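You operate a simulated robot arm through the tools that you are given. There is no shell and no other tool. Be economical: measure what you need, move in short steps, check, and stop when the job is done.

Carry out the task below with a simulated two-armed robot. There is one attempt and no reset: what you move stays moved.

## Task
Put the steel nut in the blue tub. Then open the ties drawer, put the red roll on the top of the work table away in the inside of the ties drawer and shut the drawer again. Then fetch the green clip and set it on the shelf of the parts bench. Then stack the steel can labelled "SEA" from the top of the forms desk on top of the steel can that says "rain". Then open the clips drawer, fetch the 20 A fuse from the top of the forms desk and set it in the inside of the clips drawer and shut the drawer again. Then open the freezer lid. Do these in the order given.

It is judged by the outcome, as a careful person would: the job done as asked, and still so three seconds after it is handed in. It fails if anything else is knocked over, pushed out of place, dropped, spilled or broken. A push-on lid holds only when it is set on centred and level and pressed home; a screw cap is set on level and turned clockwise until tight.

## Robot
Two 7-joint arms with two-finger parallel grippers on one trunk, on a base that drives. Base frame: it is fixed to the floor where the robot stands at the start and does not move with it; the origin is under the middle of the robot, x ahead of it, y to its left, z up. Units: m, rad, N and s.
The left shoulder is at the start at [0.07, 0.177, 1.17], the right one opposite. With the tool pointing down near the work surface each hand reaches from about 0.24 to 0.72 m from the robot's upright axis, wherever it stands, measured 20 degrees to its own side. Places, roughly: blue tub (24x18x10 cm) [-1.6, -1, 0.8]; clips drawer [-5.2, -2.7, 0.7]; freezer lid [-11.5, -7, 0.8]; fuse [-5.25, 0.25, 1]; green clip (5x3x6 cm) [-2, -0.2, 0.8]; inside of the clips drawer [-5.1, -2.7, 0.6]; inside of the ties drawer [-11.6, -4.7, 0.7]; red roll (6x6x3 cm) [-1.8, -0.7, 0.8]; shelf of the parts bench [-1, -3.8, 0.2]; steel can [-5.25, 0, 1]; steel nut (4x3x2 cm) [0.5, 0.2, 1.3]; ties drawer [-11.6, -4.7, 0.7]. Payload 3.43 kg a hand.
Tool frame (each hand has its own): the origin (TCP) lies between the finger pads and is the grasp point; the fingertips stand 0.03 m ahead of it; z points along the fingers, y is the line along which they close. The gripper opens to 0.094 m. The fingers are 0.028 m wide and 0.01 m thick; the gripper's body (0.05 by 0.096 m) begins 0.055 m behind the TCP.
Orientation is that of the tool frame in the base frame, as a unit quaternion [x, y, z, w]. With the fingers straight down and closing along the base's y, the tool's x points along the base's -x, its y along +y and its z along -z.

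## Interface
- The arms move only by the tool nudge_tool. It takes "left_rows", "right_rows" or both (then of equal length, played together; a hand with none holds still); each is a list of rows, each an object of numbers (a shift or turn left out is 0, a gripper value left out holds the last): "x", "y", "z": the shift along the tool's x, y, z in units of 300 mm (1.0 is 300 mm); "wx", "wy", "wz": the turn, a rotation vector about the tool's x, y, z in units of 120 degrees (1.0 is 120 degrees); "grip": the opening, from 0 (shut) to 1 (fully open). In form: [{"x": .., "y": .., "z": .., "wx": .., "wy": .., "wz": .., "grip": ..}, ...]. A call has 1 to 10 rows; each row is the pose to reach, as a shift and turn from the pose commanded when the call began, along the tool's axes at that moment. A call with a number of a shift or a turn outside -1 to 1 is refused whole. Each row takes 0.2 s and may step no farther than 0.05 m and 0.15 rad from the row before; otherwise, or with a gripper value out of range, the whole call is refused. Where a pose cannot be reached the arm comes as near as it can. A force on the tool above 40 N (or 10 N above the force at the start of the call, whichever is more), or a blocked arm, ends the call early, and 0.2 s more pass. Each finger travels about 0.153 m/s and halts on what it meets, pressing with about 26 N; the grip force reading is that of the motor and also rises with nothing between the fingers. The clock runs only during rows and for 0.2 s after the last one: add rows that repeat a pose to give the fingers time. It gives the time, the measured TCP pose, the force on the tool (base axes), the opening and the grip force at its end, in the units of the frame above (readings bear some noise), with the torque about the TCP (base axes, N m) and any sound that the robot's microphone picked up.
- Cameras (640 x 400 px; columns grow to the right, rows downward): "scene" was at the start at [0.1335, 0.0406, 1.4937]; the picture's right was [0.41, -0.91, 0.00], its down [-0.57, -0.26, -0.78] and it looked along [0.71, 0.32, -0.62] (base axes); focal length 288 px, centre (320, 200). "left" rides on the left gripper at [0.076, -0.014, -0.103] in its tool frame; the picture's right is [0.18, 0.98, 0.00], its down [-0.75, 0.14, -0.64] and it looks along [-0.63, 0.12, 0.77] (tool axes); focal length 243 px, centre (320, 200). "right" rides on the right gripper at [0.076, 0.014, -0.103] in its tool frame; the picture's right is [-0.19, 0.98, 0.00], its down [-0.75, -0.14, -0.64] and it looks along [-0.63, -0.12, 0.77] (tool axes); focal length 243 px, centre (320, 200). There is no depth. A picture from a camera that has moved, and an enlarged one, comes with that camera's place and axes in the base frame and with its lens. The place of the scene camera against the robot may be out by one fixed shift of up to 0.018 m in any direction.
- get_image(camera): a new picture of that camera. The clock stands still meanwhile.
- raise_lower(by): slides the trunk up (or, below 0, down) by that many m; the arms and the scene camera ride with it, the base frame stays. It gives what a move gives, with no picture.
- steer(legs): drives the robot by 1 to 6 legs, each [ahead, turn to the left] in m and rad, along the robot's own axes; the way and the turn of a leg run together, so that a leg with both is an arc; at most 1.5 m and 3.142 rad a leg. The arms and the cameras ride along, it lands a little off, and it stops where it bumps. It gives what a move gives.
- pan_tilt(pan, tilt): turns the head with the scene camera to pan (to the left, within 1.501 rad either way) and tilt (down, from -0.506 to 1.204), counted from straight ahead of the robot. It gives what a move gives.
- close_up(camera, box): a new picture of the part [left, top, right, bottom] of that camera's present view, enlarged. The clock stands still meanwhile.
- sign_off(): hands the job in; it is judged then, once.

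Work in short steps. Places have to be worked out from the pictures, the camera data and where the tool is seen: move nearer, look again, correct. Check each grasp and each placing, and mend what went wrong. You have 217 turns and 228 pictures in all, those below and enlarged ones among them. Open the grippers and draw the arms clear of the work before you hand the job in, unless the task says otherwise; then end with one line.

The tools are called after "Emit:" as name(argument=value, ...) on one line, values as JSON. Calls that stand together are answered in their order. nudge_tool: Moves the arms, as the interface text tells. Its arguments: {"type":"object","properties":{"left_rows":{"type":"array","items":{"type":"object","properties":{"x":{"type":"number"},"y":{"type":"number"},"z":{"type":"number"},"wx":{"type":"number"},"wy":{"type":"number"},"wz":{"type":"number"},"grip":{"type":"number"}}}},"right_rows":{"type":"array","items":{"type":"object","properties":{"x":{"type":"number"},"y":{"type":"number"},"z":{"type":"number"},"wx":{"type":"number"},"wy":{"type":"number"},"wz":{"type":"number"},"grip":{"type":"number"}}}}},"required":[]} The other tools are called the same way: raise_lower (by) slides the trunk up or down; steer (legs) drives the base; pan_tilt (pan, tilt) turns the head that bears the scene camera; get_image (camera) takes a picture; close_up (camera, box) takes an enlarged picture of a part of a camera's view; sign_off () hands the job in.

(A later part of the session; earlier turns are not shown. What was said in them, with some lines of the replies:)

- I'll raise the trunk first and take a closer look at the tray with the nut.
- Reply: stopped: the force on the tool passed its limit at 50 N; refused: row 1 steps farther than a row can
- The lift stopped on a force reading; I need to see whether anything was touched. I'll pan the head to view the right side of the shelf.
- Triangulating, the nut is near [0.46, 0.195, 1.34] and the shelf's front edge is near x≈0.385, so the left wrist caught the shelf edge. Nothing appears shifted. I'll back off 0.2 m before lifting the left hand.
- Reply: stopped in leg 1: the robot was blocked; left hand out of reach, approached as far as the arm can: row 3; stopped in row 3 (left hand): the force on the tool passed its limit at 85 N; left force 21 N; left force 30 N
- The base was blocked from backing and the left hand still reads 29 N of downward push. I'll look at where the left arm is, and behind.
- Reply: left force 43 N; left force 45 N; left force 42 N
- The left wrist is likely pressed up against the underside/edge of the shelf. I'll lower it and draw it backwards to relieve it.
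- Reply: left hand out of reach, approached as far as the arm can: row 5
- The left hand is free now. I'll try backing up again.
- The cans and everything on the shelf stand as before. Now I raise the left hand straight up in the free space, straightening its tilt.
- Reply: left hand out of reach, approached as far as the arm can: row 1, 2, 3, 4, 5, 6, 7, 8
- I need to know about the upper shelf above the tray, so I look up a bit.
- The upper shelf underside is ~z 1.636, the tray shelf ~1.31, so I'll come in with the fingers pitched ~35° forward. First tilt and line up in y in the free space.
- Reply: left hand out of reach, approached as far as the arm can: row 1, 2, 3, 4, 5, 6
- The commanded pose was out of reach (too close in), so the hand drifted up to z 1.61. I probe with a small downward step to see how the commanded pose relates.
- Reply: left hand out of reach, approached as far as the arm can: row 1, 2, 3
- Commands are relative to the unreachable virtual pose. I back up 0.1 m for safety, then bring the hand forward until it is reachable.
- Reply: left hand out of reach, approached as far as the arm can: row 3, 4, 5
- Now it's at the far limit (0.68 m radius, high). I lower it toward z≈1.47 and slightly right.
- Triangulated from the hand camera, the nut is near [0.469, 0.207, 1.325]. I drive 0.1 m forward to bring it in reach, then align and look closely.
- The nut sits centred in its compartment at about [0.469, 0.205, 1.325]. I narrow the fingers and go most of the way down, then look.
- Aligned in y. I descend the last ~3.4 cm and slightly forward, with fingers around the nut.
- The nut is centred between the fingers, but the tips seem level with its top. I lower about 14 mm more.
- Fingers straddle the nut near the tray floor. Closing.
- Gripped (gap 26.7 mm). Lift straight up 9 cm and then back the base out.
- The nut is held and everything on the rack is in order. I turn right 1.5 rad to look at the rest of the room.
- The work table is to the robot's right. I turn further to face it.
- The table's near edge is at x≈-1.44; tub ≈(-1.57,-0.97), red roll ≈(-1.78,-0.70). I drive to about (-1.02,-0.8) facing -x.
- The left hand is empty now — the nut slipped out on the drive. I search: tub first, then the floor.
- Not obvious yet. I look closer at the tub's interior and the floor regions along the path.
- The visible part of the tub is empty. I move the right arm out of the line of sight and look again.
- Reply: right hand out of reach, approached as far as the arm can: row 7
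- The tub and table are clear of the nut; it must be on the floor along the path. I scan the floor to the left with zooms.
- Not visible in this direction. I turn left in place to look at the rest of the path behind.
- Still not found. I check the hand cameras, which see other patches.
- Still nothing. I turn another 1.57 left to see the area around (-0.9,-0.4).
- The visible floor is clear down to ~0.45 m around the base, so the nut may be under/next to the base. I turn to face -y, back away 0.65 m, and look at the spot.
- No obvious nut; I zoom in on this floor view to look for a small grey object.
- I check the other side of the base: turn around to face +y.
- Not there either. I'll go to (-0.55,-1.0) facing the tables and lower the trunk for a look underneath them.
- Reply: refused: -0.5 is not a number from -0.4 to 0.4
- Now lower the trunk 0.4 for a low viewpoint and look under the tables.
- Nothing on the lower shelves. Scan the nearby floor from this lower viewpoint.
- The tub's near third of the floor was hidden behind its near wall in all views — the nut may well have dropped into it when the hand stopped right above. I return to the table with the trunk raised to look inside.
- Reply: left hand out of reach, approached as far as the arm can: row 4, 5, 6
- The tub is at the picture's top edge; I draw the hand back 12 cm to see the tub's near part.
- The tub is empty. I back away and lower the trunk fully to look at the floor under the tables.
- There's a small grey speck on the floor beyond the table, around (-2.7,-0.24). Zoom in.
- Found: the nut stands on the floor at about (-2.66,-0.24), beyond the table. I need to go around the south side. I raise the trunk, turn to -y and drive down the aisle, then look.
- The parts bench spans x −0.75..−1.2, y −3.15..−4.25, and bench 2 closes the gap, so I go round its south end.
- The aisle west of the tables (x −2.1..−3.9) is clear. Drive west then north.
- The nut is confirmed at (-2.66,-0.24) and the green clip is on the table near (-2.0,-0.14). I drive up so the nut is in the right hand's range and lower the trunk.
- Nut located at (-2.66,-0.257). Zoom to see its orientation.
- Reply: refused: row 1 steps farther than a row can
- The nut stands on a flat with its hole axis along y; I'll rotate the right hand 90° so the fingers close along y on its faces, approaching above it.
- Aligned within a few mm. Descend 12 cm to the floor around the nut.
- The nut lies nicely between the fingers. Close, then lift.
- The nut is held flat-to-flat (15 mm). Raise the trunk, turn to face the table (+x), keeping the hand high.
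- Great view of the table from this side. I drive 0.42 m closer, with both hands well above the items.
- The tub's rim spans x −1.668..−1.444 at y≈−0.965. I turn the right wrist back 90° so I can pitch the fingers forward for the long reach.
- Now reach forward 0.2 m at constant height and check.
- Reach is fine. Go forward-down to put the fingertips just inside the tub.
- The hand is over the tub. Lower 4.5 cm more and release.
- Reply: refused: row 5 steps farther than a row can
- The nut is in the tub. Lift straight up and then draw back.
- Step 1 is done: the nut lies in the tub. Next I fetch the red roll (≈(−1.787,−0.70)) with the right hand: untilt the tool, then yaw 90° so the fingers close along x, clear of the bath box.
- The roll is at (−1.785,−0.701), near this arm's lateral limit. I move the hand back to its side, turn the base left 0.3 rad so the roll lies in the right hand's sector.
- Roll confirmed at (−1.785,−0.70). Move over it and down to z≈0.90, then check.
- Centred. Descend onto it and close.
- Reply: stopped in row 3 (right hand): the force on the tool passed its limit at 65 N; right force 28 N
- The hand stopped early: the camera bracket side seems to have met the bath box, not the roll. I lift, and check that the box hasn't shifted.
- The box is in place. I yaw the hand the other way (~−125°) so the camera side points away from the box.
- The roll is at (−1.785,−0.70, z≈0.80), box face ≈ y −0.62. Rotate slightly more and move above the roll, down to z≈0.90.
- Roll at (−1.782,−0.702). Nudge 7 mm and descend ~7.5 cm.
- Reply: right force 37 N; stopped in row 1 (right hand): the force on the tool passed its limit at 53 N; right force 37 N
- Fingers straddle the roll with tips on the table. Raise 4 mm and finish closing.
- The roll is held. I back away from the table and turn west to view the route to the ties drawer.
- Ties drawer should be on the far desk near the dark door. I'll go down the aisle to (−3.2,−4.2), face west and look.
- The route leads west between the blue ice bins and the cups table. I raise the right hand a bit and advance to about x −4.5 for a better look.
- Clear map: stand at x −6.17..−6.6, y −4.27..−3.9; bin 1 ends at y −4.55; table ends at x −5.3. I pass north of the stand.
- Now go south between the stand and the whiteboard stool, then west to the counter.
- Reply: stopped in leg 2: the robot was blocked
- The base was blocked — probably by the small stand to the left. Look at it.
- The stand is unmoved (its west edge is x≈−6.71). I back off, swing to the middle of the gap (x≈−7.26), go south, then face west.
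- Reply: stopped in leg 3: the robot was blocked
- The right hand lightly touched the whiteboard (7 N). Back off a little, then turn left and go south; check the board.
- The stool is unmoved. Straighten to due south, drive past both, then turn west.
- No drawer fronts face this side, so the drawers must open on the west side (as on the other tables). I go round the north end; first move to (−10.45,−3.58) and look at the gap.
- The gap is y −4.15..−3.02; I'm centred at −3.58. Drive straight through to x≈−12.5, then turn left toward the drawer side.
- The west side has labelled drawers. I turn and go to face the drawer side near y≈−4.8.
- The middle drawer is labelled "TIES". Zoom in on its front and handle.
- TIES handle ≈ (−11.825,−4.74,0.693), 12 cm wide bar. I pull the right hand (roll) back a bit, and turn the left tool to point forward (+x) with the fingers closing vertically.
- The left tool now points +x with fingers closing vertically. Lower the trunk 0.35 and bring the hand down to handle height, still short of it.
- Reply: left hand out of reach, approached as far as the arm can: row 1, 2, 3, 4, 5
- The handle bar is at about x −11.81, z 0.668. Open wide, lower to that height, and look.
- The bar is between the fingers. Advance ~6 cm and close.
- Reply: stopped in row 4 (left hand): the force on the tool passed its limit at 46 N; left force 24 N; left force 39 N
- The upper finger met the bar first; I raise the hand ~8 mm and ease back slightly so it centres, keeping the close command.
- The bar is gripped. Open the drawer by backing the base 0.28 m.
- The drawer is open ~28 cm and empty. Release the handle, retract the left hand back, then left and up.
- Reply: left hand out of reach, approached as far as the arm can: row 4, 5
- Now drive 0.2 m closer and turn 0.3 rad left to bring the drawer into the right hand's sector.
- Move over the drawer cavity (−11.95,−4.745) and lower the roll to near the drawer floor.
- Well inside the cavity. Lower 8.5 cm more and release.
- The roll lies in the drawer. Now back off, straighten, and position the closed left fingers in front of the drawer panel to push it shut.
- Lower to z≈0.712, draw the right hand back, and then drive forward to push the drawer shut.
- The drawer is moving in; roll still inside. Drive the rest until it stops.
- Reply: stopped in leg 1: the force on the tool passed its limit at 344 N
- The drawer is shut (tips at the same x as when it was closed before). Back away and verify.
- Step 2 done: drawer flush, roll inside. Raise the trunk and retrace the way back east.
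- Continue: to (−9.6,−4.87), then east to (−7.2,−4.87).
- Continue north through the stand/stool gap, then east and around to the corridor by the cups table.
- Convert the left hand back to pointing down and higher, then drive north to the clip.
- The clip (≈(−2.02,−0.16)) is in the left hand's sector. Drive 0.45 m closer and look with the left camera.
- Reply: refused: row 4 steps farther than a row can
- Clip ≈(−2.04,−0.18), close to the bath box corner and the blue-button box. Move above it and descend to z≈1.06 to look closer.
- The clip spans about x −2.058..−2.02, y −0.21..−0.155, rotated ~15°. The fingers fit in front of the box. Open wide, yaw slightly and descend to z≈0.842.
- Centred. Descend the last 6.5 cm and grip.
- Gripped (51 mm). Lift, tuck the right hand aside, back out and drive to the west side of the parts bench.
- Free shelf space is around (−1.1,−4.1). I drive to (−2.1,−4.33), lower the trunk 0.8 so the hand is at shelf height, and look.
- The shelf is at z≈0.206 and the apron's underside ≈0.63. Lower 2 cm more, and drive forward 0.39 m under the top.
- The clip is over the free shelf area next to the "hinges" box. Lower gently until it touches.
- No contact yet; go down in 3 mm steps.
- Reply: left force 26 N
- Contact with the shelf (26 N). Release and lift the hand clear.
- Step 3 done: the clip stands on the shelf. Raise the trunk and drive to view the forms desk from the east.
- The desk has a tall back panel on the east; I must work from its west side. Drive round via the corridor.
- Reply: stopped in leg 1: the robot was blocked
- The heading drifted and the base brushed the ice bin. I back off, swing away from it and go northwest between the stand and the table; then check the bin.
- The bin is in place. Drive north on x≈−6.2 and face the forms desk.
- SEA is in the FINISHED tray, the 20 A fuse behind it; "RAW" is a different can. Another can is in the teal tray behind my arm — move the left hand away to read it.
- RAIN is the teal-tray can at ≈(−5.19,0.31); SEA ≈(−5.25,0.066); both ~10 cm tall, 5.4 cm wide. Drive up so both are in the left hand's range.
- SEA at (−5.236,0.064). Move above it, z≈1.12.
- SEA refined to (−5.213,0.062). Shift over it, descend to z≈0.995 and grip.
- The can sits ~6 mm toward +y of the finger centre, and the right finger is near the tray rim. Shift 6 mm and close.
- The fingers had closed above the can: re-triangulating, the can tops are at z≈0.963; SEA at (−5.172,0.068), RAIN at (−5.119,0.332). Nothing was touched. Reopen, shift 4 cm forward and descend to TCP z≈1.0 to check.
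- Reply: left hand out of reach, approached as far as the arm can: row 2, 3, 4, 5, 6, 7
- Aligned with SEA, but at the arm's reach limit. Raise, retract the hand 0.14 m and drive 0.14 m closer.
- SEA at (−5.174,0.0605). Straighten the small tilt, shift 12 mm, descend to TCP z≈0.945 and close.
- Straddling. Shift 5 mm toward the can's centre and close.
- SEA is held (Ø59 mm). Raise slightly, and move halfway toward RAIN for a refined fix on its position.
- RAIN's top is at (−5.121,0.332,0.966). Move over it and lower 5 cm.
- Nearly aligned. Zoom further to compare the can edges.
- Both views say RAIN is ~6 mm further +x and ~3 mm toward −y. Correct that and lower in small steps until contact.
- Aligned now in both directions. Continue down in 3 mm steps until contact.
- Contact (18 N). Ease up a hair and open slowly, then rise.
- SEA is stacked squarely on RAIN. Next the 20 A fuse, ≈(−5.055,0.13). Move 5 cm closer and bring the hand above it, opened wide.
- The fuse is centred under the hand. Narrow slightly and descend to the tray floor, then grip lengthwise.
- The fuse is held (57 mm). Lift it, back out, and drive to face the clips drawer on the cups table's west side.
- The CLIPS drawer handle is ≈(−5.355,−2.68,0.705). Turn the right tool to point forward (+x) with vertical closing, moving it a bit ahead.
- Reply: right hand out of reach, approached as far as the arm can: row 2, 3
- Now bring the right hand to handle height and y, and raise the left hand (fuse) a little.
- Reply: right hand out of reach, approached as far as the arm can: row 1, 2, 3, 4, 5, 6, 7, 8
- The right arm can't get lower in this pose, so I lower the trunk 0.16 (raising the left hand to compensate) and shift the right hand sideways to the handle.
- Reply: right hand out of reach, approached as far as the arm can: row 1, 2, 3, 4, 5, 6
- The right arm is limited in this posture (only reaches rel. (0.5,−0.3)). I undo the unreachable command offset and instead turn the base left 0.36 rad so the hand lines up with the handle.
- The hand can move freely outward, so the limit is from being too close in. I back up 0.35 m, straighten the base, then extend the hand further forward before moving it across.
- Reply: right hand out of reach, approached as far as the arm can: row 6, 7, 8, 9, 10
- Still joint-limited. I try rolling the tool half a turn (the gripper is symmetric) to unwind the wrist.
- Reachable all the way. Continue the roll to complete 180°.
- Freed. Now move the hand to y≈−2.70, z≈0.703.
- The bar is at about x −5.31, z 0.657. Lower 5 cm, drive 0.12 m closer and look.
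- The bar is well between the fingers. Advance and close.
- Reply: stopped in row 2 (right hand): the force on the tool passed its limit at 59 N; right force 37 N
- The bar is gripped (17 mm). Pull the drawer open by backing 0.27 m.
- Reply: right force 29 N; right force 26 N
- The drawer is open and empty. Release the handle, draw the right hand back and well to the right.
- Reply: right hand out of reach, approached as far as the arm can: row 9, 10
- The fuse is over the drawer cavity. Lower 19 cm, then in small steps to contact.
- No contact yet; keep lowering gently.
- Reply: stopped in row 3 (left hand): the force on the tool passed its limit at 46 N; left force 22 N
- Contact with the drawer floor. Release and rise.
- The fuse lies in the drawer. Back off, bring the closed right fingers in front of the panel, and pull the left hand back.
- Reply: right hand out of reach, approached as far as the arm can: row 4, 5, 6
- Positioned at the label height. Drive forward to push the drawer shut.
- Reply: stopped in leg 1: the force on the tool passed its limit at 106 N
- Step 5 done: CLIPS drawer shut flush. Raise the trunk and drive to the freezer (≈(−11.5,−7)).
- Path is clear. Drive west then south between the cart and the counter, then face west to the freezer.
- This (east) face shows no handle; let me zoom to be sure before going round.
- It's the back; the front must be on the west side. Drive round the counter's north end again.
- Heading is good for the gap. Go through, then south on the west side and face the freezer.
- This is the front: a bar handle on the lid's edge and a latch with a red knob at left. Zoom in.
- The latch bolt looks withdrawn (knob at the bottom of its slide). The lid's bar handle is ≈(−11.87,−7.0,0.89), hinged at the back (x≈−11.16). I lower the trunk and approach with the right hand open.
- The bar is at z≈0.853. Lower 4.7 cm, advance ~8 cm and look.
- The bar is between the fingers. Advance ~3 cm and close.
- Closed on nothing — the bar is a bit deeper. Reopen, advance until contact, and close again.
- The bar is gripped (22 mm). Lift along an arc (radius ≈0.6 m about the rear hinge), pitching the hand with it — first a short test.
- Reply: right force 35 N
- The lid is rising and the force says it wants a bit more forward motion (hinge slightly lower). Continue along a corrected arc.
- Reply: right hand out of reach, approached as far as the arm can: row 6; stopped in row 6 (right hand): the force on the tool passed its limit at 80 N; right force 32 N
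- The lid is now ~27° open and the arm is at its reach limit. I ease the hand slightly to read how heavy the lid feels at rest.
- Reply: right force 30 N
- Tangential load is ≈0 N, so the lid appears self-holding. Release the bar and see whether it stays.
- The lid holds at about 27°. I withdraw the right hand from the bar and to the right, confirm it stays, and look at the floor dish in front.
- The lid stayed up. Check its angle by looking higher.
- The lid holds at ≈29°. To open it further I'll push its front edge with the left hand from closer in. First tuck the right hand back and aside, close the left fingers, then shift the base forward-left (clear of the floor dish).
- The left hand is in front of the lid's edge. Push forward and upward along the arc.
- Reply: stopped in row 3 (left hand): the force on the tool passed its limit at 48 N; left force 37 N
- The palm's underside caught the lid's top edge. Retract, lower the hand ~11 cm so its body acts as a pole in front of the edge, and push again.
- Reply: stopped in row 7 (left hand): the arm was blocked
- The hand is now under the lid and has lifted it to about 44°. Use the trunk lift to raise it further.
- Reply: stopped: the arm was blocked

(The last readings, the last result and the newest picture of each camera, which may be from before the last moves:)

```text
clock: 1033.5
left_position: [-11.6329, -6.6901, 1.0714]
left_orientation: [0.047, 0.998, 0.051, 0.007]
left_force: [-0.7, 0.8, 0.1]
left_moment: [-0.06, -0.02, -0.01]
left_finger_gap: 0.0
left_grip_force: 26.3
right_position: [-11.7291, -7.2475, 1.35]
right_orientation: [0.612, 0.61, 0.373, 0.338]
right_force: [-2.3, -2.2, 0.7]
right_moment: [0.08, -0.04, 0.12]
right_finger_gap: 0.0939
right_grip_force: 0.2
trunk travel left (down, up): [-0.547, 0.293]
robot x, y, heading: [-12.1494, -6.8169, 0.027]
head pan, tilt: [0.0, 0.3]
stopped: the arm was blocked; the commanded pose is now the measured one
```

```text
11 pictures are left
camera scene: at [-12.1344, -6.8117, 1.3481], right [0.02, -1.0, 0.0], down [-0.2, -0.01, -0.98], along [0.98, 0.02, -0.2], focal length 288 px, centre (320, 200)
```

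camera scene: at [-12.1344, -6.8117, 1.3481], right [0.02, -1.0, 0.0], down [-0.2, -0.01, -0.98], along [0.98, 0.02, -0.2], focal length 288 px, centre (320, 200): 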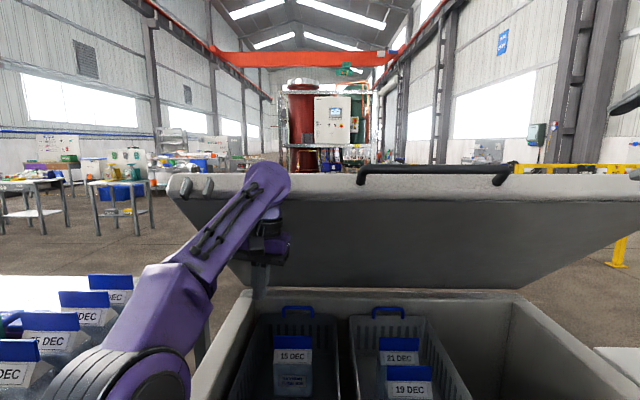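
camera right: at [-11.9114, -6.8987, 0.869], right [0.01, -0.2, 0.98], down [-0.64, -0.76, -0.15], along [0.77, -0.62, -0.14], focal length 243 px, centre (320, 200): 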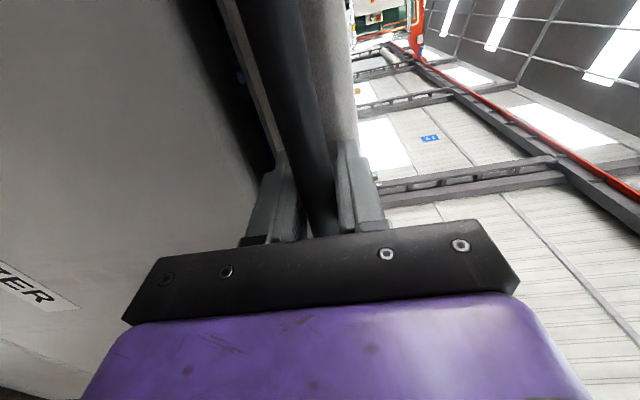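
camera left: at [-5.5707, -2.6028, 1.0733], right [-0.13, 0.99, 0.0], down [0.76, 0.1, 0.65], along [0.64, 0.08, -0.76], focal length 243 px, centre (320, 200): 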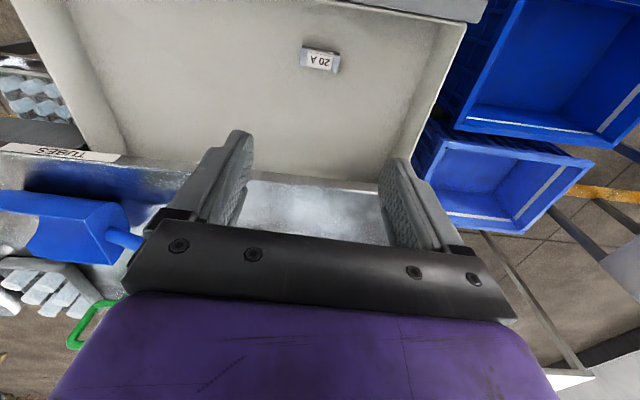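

Something binds: the wrist link, not the gripper, is carrying the load and the robot leans. Retract the left hand and let the lid hold itself, then check.

Emit:
nudge_tool(left_rows=[{"x": 0.1, "z": 0.05}, {"x": 0.22, "z": 0.1}, {"x": 0.34, "z": 0.14}, {"x": 0.46, "z": 0.14}, {"x": 0.58, "z": 0.14}, {"x": 0.7, "z": 0.1}])

Emit:
get_image(camera="scene")

```text
clock: 1033.8
left_position: [-11.6604, -6.7115, 1.043]
left_orientation: [0.051, 0.995, 0.079, -0.037]
left_force: [-3.5, 1.6, 12.5]
left_moment: [-0.32, -0.39, -0.04]
left_finger_gap: 0.0002
left_grip_force: 26.6
right_position: [-11.68, -7.2197, 1.3376]
right_orientation: [0.604, 0.621, 0.378, 0.327]
right_force: [-1.8, -0.1, 1.5]
right_moment: [0.01, -0.02, 0.02]
right_finger_gap: 0.0939
right_grip_force: 0.1
trunk travel left (down, up): [-0.547, 0.293]
robot x, y, heading: [-12.151, -6.8182, 0.022]
head pan, tilt: [0.0, 0.3]
stopped in row 1 (left hand): the arm was blocked; the commanded pose is now the measured one
```

```text
10 pictures are left
camera scene: at [-12.158, -6.8132, 1.3509], right [0.02, -1.0, 0.0], down [-0.18, 0.0, -0.98], along [0.98, 0.02, -0.18], focal length 288 px, centre (320, 200)
```

scene: 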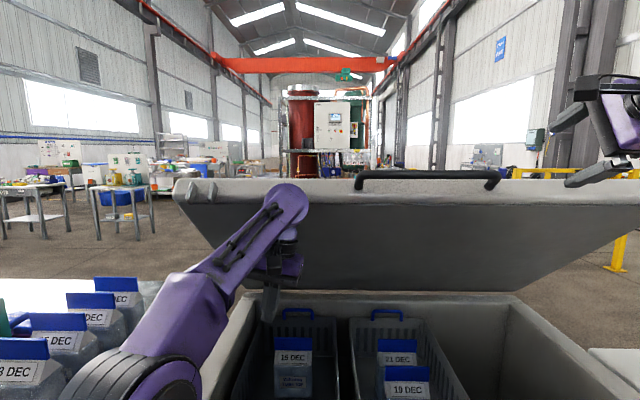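

The left elbow may be pressing on the counter/bag box at lower left. Try lifting the left hand and moving it right/back gently.

Emit:
nudge_tool(left_rows=[{"z": -0.05, "y": -0.06}, {"z": -0.1, "y": -0.12}, {"z": -0.15, "y": -0.18, "x": 0.06}, {"z": -0.15, "y": -0.2, "x": 0.15}, {"z": -0.15, "y": -0.2, "x": 0.28}])

Emit:
close_up(camera="left", box=[0, 0, 640, 400])

```text
clock: 1034.2
left_position: [-11.5579, -6.6885, 0.9029]
left_orientation: [0.079, 0.987, 0.089, -0.11]
left_force: [3.3, 1.0, 1.1]
left_moment: [-0.08, 0.21, 0.06]
left_finger_gap: 0.0001
left_grip_force: 25.6
left hand out of reach, approached as far as the arm can: row 1
right_position: [-11.5113, -7.1758, 1.2545]
right_orientation: [0.586, 0.665, 0.341, 0.314]
right_force: [-139.4, -26.3, 141.9]
right_moment: [-4.09, 4.47, -2.97]
right_finger_gap: 0.094
right_grip_force: 0.1
trunk travel left (down, up): [-0.547, 0.293]
robot x, y, heading: [-12.1499, -6.8223, 0.005]
head pan, tilt: [0.0, 0.3]
stopped in row 1 (left hand): the arm was blocked; the commanded pose is now the measured one
```

```text
1.00 times, centred on (320, 200) of left (not enlarged: the box is as wide or as high as the picture)
camera zoom: at [-11.6132, -6.7123, 1.0171], right [0.0, 0.98, 0.2], down [0.88, -0.09, 0.47], along [0.47, 0.18, -0.86], focal length 243 px, centre (320, 200)
```

zoom: 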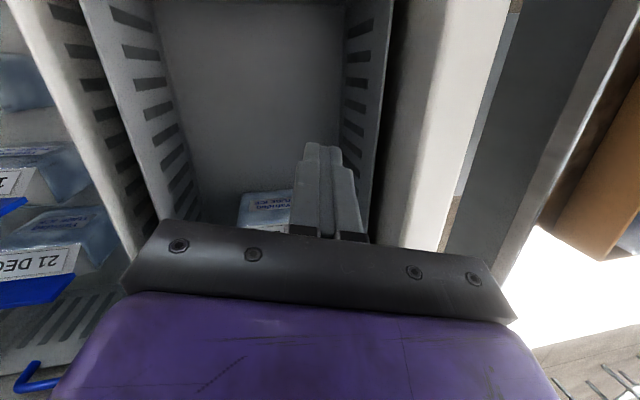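

Emit:
get_image(camera="scene")

```text
8 pictures are left
camera scene: at [-12.0433, -6.8053, 1.3307], right [0.01, -1.0, 0.01], down [-0.27, -0.01, -0.96], along [0.96, 0.01, -0.27], focal length 288 px, centre (320, 200)
```

scene: 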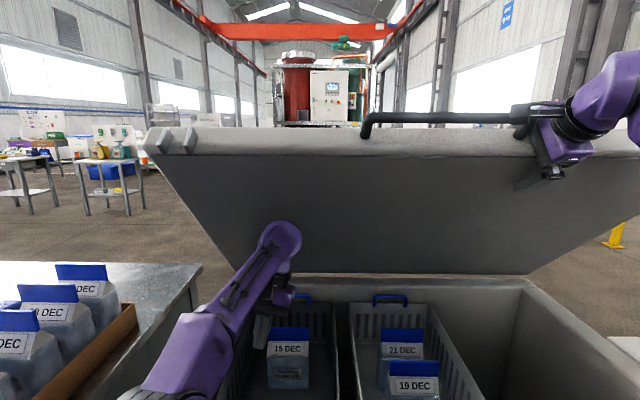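

The robot has rocked back upright; the lid is now ~48° open. Let things settle with a head move and read the state.

Emit:
pan_tilt(pan=0.0, tilt=0.35)

Emit:
pan_tilt(pan=0.1, tilt=0.45)

Emit:
get_image(camera="scene")

```text
clock: 1034.8
left_position: [-11.5419, -6.7154, 0.948]
left_orientation: [0.082, 0.988, 0.092, -0.097]
left_force: [0.7, -0.3, -0.2]
left_moment: [0.0, 0.03, -0.02]
left_finger_gap: 0.0
left_grip_force: 25.7
right_position: [-11.5299, -7.2216, 1.2525]
right_orientation: [0.628, 0.638, 0.336, 0.293]
right_force: [55.1, -20.0, 16.0]
right_moment: [1.23, 3.22, 1.11]
right_finger_gap: 0.094
right_grip_force: 0.2
trunk travel left (down, up): [-0.547, 0.293]
robot x, y, heading: [-12.1538, -6.8172, 0.015]
head pan, tilt: [0.0, 0.351]
```

```text
clock: 1035.5
left_position: [-11.5418, -6.713, 0.9499]
left_orientation: [0.077, 0.988, 0.091, -0.1]
left_force: [-0.2, 0.4, -0.5]
left_moment: [0.0, 0.0, -0.02]
left_finger_gap: 0.0
left_grip_force: 25.9
right_position: [-11.5319, -7.2178, 1.2572]
right_orientation: [0.624, 0.639, 0.342, 0.292]
right_force: [20.8, -15.6, 24.9]
right_moment: [0.34, 0.93, 0.13]
right_finger_gap: 0.0941
right_grip_force: 0.2
trunk travel left (down, up): [-0.547, 0.293]
robot x, y, heading: [-12.1538, -6.8151, 0.019]
head pan, tilt: [0.099, 0.45]
```

```text
7 pictures are left
camera scene: at [-12.0049, -6.8056, 1.3104], right [0.11, -0.99, 0.0], down [-0.43, -0.05, -0.9], along [0.89, 0.1, -0.43], focal length 288 px, centre (320, 200)
```

scene: 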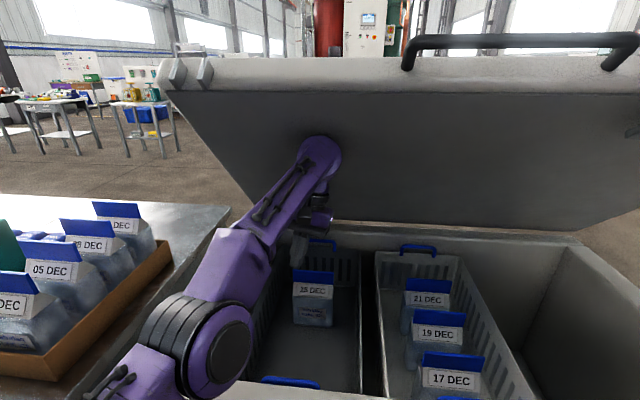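

Settled. Both hands are at/under the lid's edge now; raise the trunk a little to lift it further.

Emit:
raise_lower(by=0.08)

Emit:
pan_tilt(pan=0.0, tilt=0.3)

```text
clock: 1035.9
left_position: [-11.5436, -6.7071, 0.9612]
left_orientation: [0.079, 0.988, 0.089, -0.103]
left_force: [0.2, 0.9, 0.8]
left_moment: [0.02, -0.01, -0.02]
left_finger_gap: 0.0
left_grip_force: 26.0
right_position: [-11.5305, -7.2104, 1.271]
right_orientation: [0.622, 0.643, 0.339, 0.292]
right_force: [-0.5, 0.5, 0.0]
right_moment: [-0.05, 0.02, -0.01]
right_finger_gap: 0.0943
right_grip_force: 0.0
trunk travel left (down, up): [-0.558, 0.282]
robot x, y, heading: [-12.154, -6.8147, 0.015]
head pan, tilt: [0.099, 0.45]
stopped: the force on the tool passed its limit at 54 N (the readings are from after the stop); the commanded pose is now the measured one
```

```text
clock: 1036.6
left_position: [-11.5437, -6.7092, 0.9603]
left_orientation: [0.078, 0.988, 0.09, -0.103]
left_force: [-0.2, 0.1, 0.0]
left_moment: [0.0, 0.0, 0.0]
left_finger_gap: 0.0
left_grip_force: 26.2
right_position: [-11.53, -7.2113, 1.2691]
right_orientation: [0.624, 0.641, 0.339, 0.291]
right_force: [1.3, 1.3, 4.3]
right_moment: [-0.06, 0.02, 0.01]
right_finger_gap: 0.094
right_grip_force: 0.0
trunk travel left (down, up): [-0.558, 0.282]
robot x, y, heading: [-12.154, -6.8159, 0.015]
head pan, tilt: [0.0, 0.3]
```

The right hand is free now. Raise again.

Emit:
raise_lower(by=0.12)

Emit:
get_image(camera="scene")

```text
clock: 1038.1
left_position: [-11.5429, -6.7095, 1.0802]
left_orientation: [0.078, 0.987, 0.09, -0.105]
left_force: [0.8, 0.4, 0.6]
left_moment: [-0.02, -0.01, 0.0]
left_finger_gap: 0.0
left_grip_force: 25.9
right_position: [-11.5299, -7.213, 1.3885]
right_orientation: [0.623, 0.642, 0.339, 0.291]
right_force: [-0.8, 0.0, 0.4]
right_moment: [0.02, 0.01, -0.01]
right_finger_gap: 0.0942
right_grip_force: 0.1
trunk travel left (down, up): [-0.678, 0.162]
robot x, y, heading: [-12.1516, -6.8159, 0.016]
head pan, tilt: [0.0, 0.3]
```

```text
6 pictures are left
camera scene: at [-12.0029, -6.8106, 1.4561], right [0.02, -1.0, 0.0], down [-0.3, 0.0, -0.96], along [0.96, 0.01, -0.3], focal length 288 px, centre (320, 200)
```

scene: 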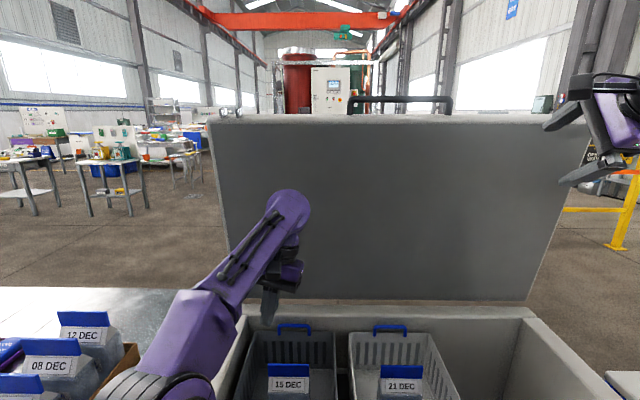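

The lid is now standing fully open (near vertical). Back the base straight out to draw both arms clear.

Emit:
steer(legs=[[-0.5, 0]])

Emit:
pan_tilt(pan=0.2, tilt=0.5)

Emit:
get_image(camera="scene")

```text
clock: 1041.0
left_position: [-12.0339, -6.7173, 1.0792]
left_orientation: [0.079, 0.987, 0.09, -0.104]
left_force: [-0.1, -0.1, -0.2]
left_moment: [0.02, -0.02, -0.05]
left_finger_gap: 0.0001
left_grip_force: 26.5
right_position: [-12.0195, -7.2191, 1.3891]
right_orientation: [0.622, 0.642, 0.34, 0.291]
right_force: [-1.1, -0.7, -0.3]
right_moment: [0.0, -0.01, 0.01]
right_finger_gap: 0.094
right_grip_force: 0.1
trunk travel left (down, up): [-0.678, 0.162]
robot x, y, heading: [-12.6429, -6.8255, 0.015]
head pan, tilt: [0.0, 0.3]
```

```text
clock: 1041.8
left_position: [-12.0337, -6.7164, 1.0798]
left_orientation: [0.078, 0.988, 0.09, -0.103]
left_force: [-0.3, 0.5, -0.6]
left_moment: [-0.02, 0.02, 0.0]
left_finger_gap: 0.0002
left_grip_force: 25.8
right_position: [-12.0218, -7.2197, 1.3881]
right_orientation: [0.622, 0.642, 0.339, 0.291]
right_force: [0.1, -0.5, 0.1]
right_moment: [0.01, -0.02, -0.02]
right_finger_gap: 0.094
right_grip_force: 0.1
trunk travel left (down, up): [-0.678, 0.162]
robot x, y, heading: [-12.6412, -6.8246, 0.018]
head pan, tilt: [0.201, 0.499]
```

```text
5 pictures are left
camera scene: at [-12.4985, -6.8002, 1.4378], right [0.21, -0.98, 0.0], down [-0.47, -0.1, -0.88], along [0.86, 0.19, -0.48], focal length 288 px, centre (320, 200)
```

scene: 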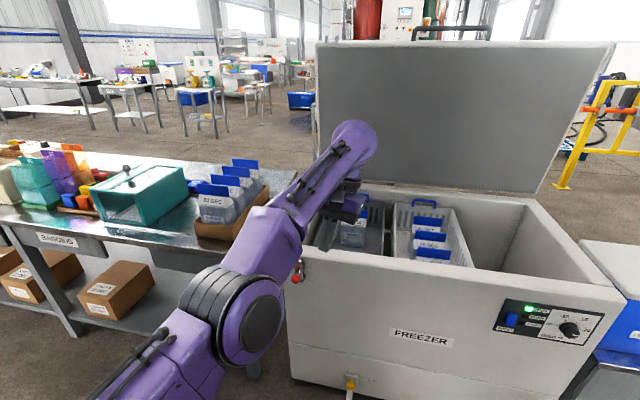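

The freezer lid stands fully open, and the bag box and everything around is intact. Open the left gripper and hand in.

Emit:
nudge_tool(left_rows=[{"grip": 0.5}, {"grip": 0.9}, {"grip": 0.9}])

Emit:
steer(legs=[[-0.15, 0]])

Emit:
get_image(camera="scene")

```text
clock: 1042.6
left_position: [-12.0332, -6.7179, 1.0797]
left_orientation: [0.079, 0.987, 0.089, -0.105]
left_force: [-0.6, -0.1, 0.2]
left_moment: [0.01, -0.01, 0.0]
left_finger_gap: 0.0846
left_grip_force: 0.0
right_position: [-12.0206, -7.2194, 1.3882]
right_orientation: [0.622, 0.642, 0.34, 0.291]
right_force: [-0.7, -0.4, 0.1]
right_moment: [0.01, -0.02, 0.01]
right_finger_gap: 0.094
right_grip_force: 0.0
trunk travel left (down, up): [-0.678, 0.162]
robot x, y, heading: [-12.6448, -6.8242, 0.011]
head pan, tilt: [0.201, 0.499]
```

```text
clock: 1043.9
left_position: [-12.1796, -6.7204, 1.0786]
left_orientation: [0.079, 0.987, 0.09, -0.106]
left_force: [0.8, -0.1, -0.2]
left_moment: [-0.01, 0.01, 0.01]
left_finger_gap: 0.0844
left_grip_force: 0.0
right_position: [-12.1669, -7.222, 1.3868]
right_orientation: [0.623, 0.642, 0.339, 0.291]
right_force: [0.3, -0.3, 0.6]
right_moment: [0.0, 0.03, -0.01]
right_finger_gap: 0.0938
right_grip_force: 0.0
trunk travel left (down, up): [-0.678, 0.162]
robot x, y, heading: [-12.7886, -6.8294, 0.012]
head pan, tilt: [0.201, 0.499]
```

```text
4 pictures are left
camera scene: at [-12.6442, -6.8026, 1.4375], right [0.21, -0.98, 0.0], down [-0.47, -0.1, -0.88], along [0.86, 0.19, -0.48], focal length 288 px, centre (320, 200)
```

scene: 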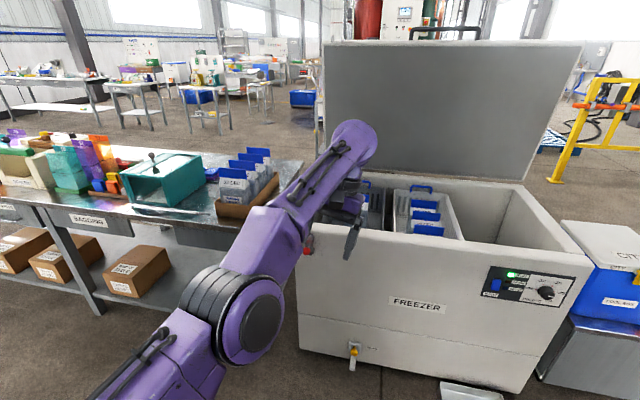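

All six parts are in place, the lid holds, and both grippers are open and clear; I hand the job in.

Emit:
sign_off()

```text
The job is handed in.
```

All six jobs are done and handed in: nut in the blue tub, roll shut in the ties drawer, clip on the parts bench shelf, SEA stacked on RAIN, 20 A fuse shut in the clips drawer, and freezer lid open; on the way the nut was dropped once, rolled across the floor and was picked up again, and the base, arm or hand bumped the rack shelf, the small stand, the ice bin, the whiteboard and the bath box, none of which looked moved.
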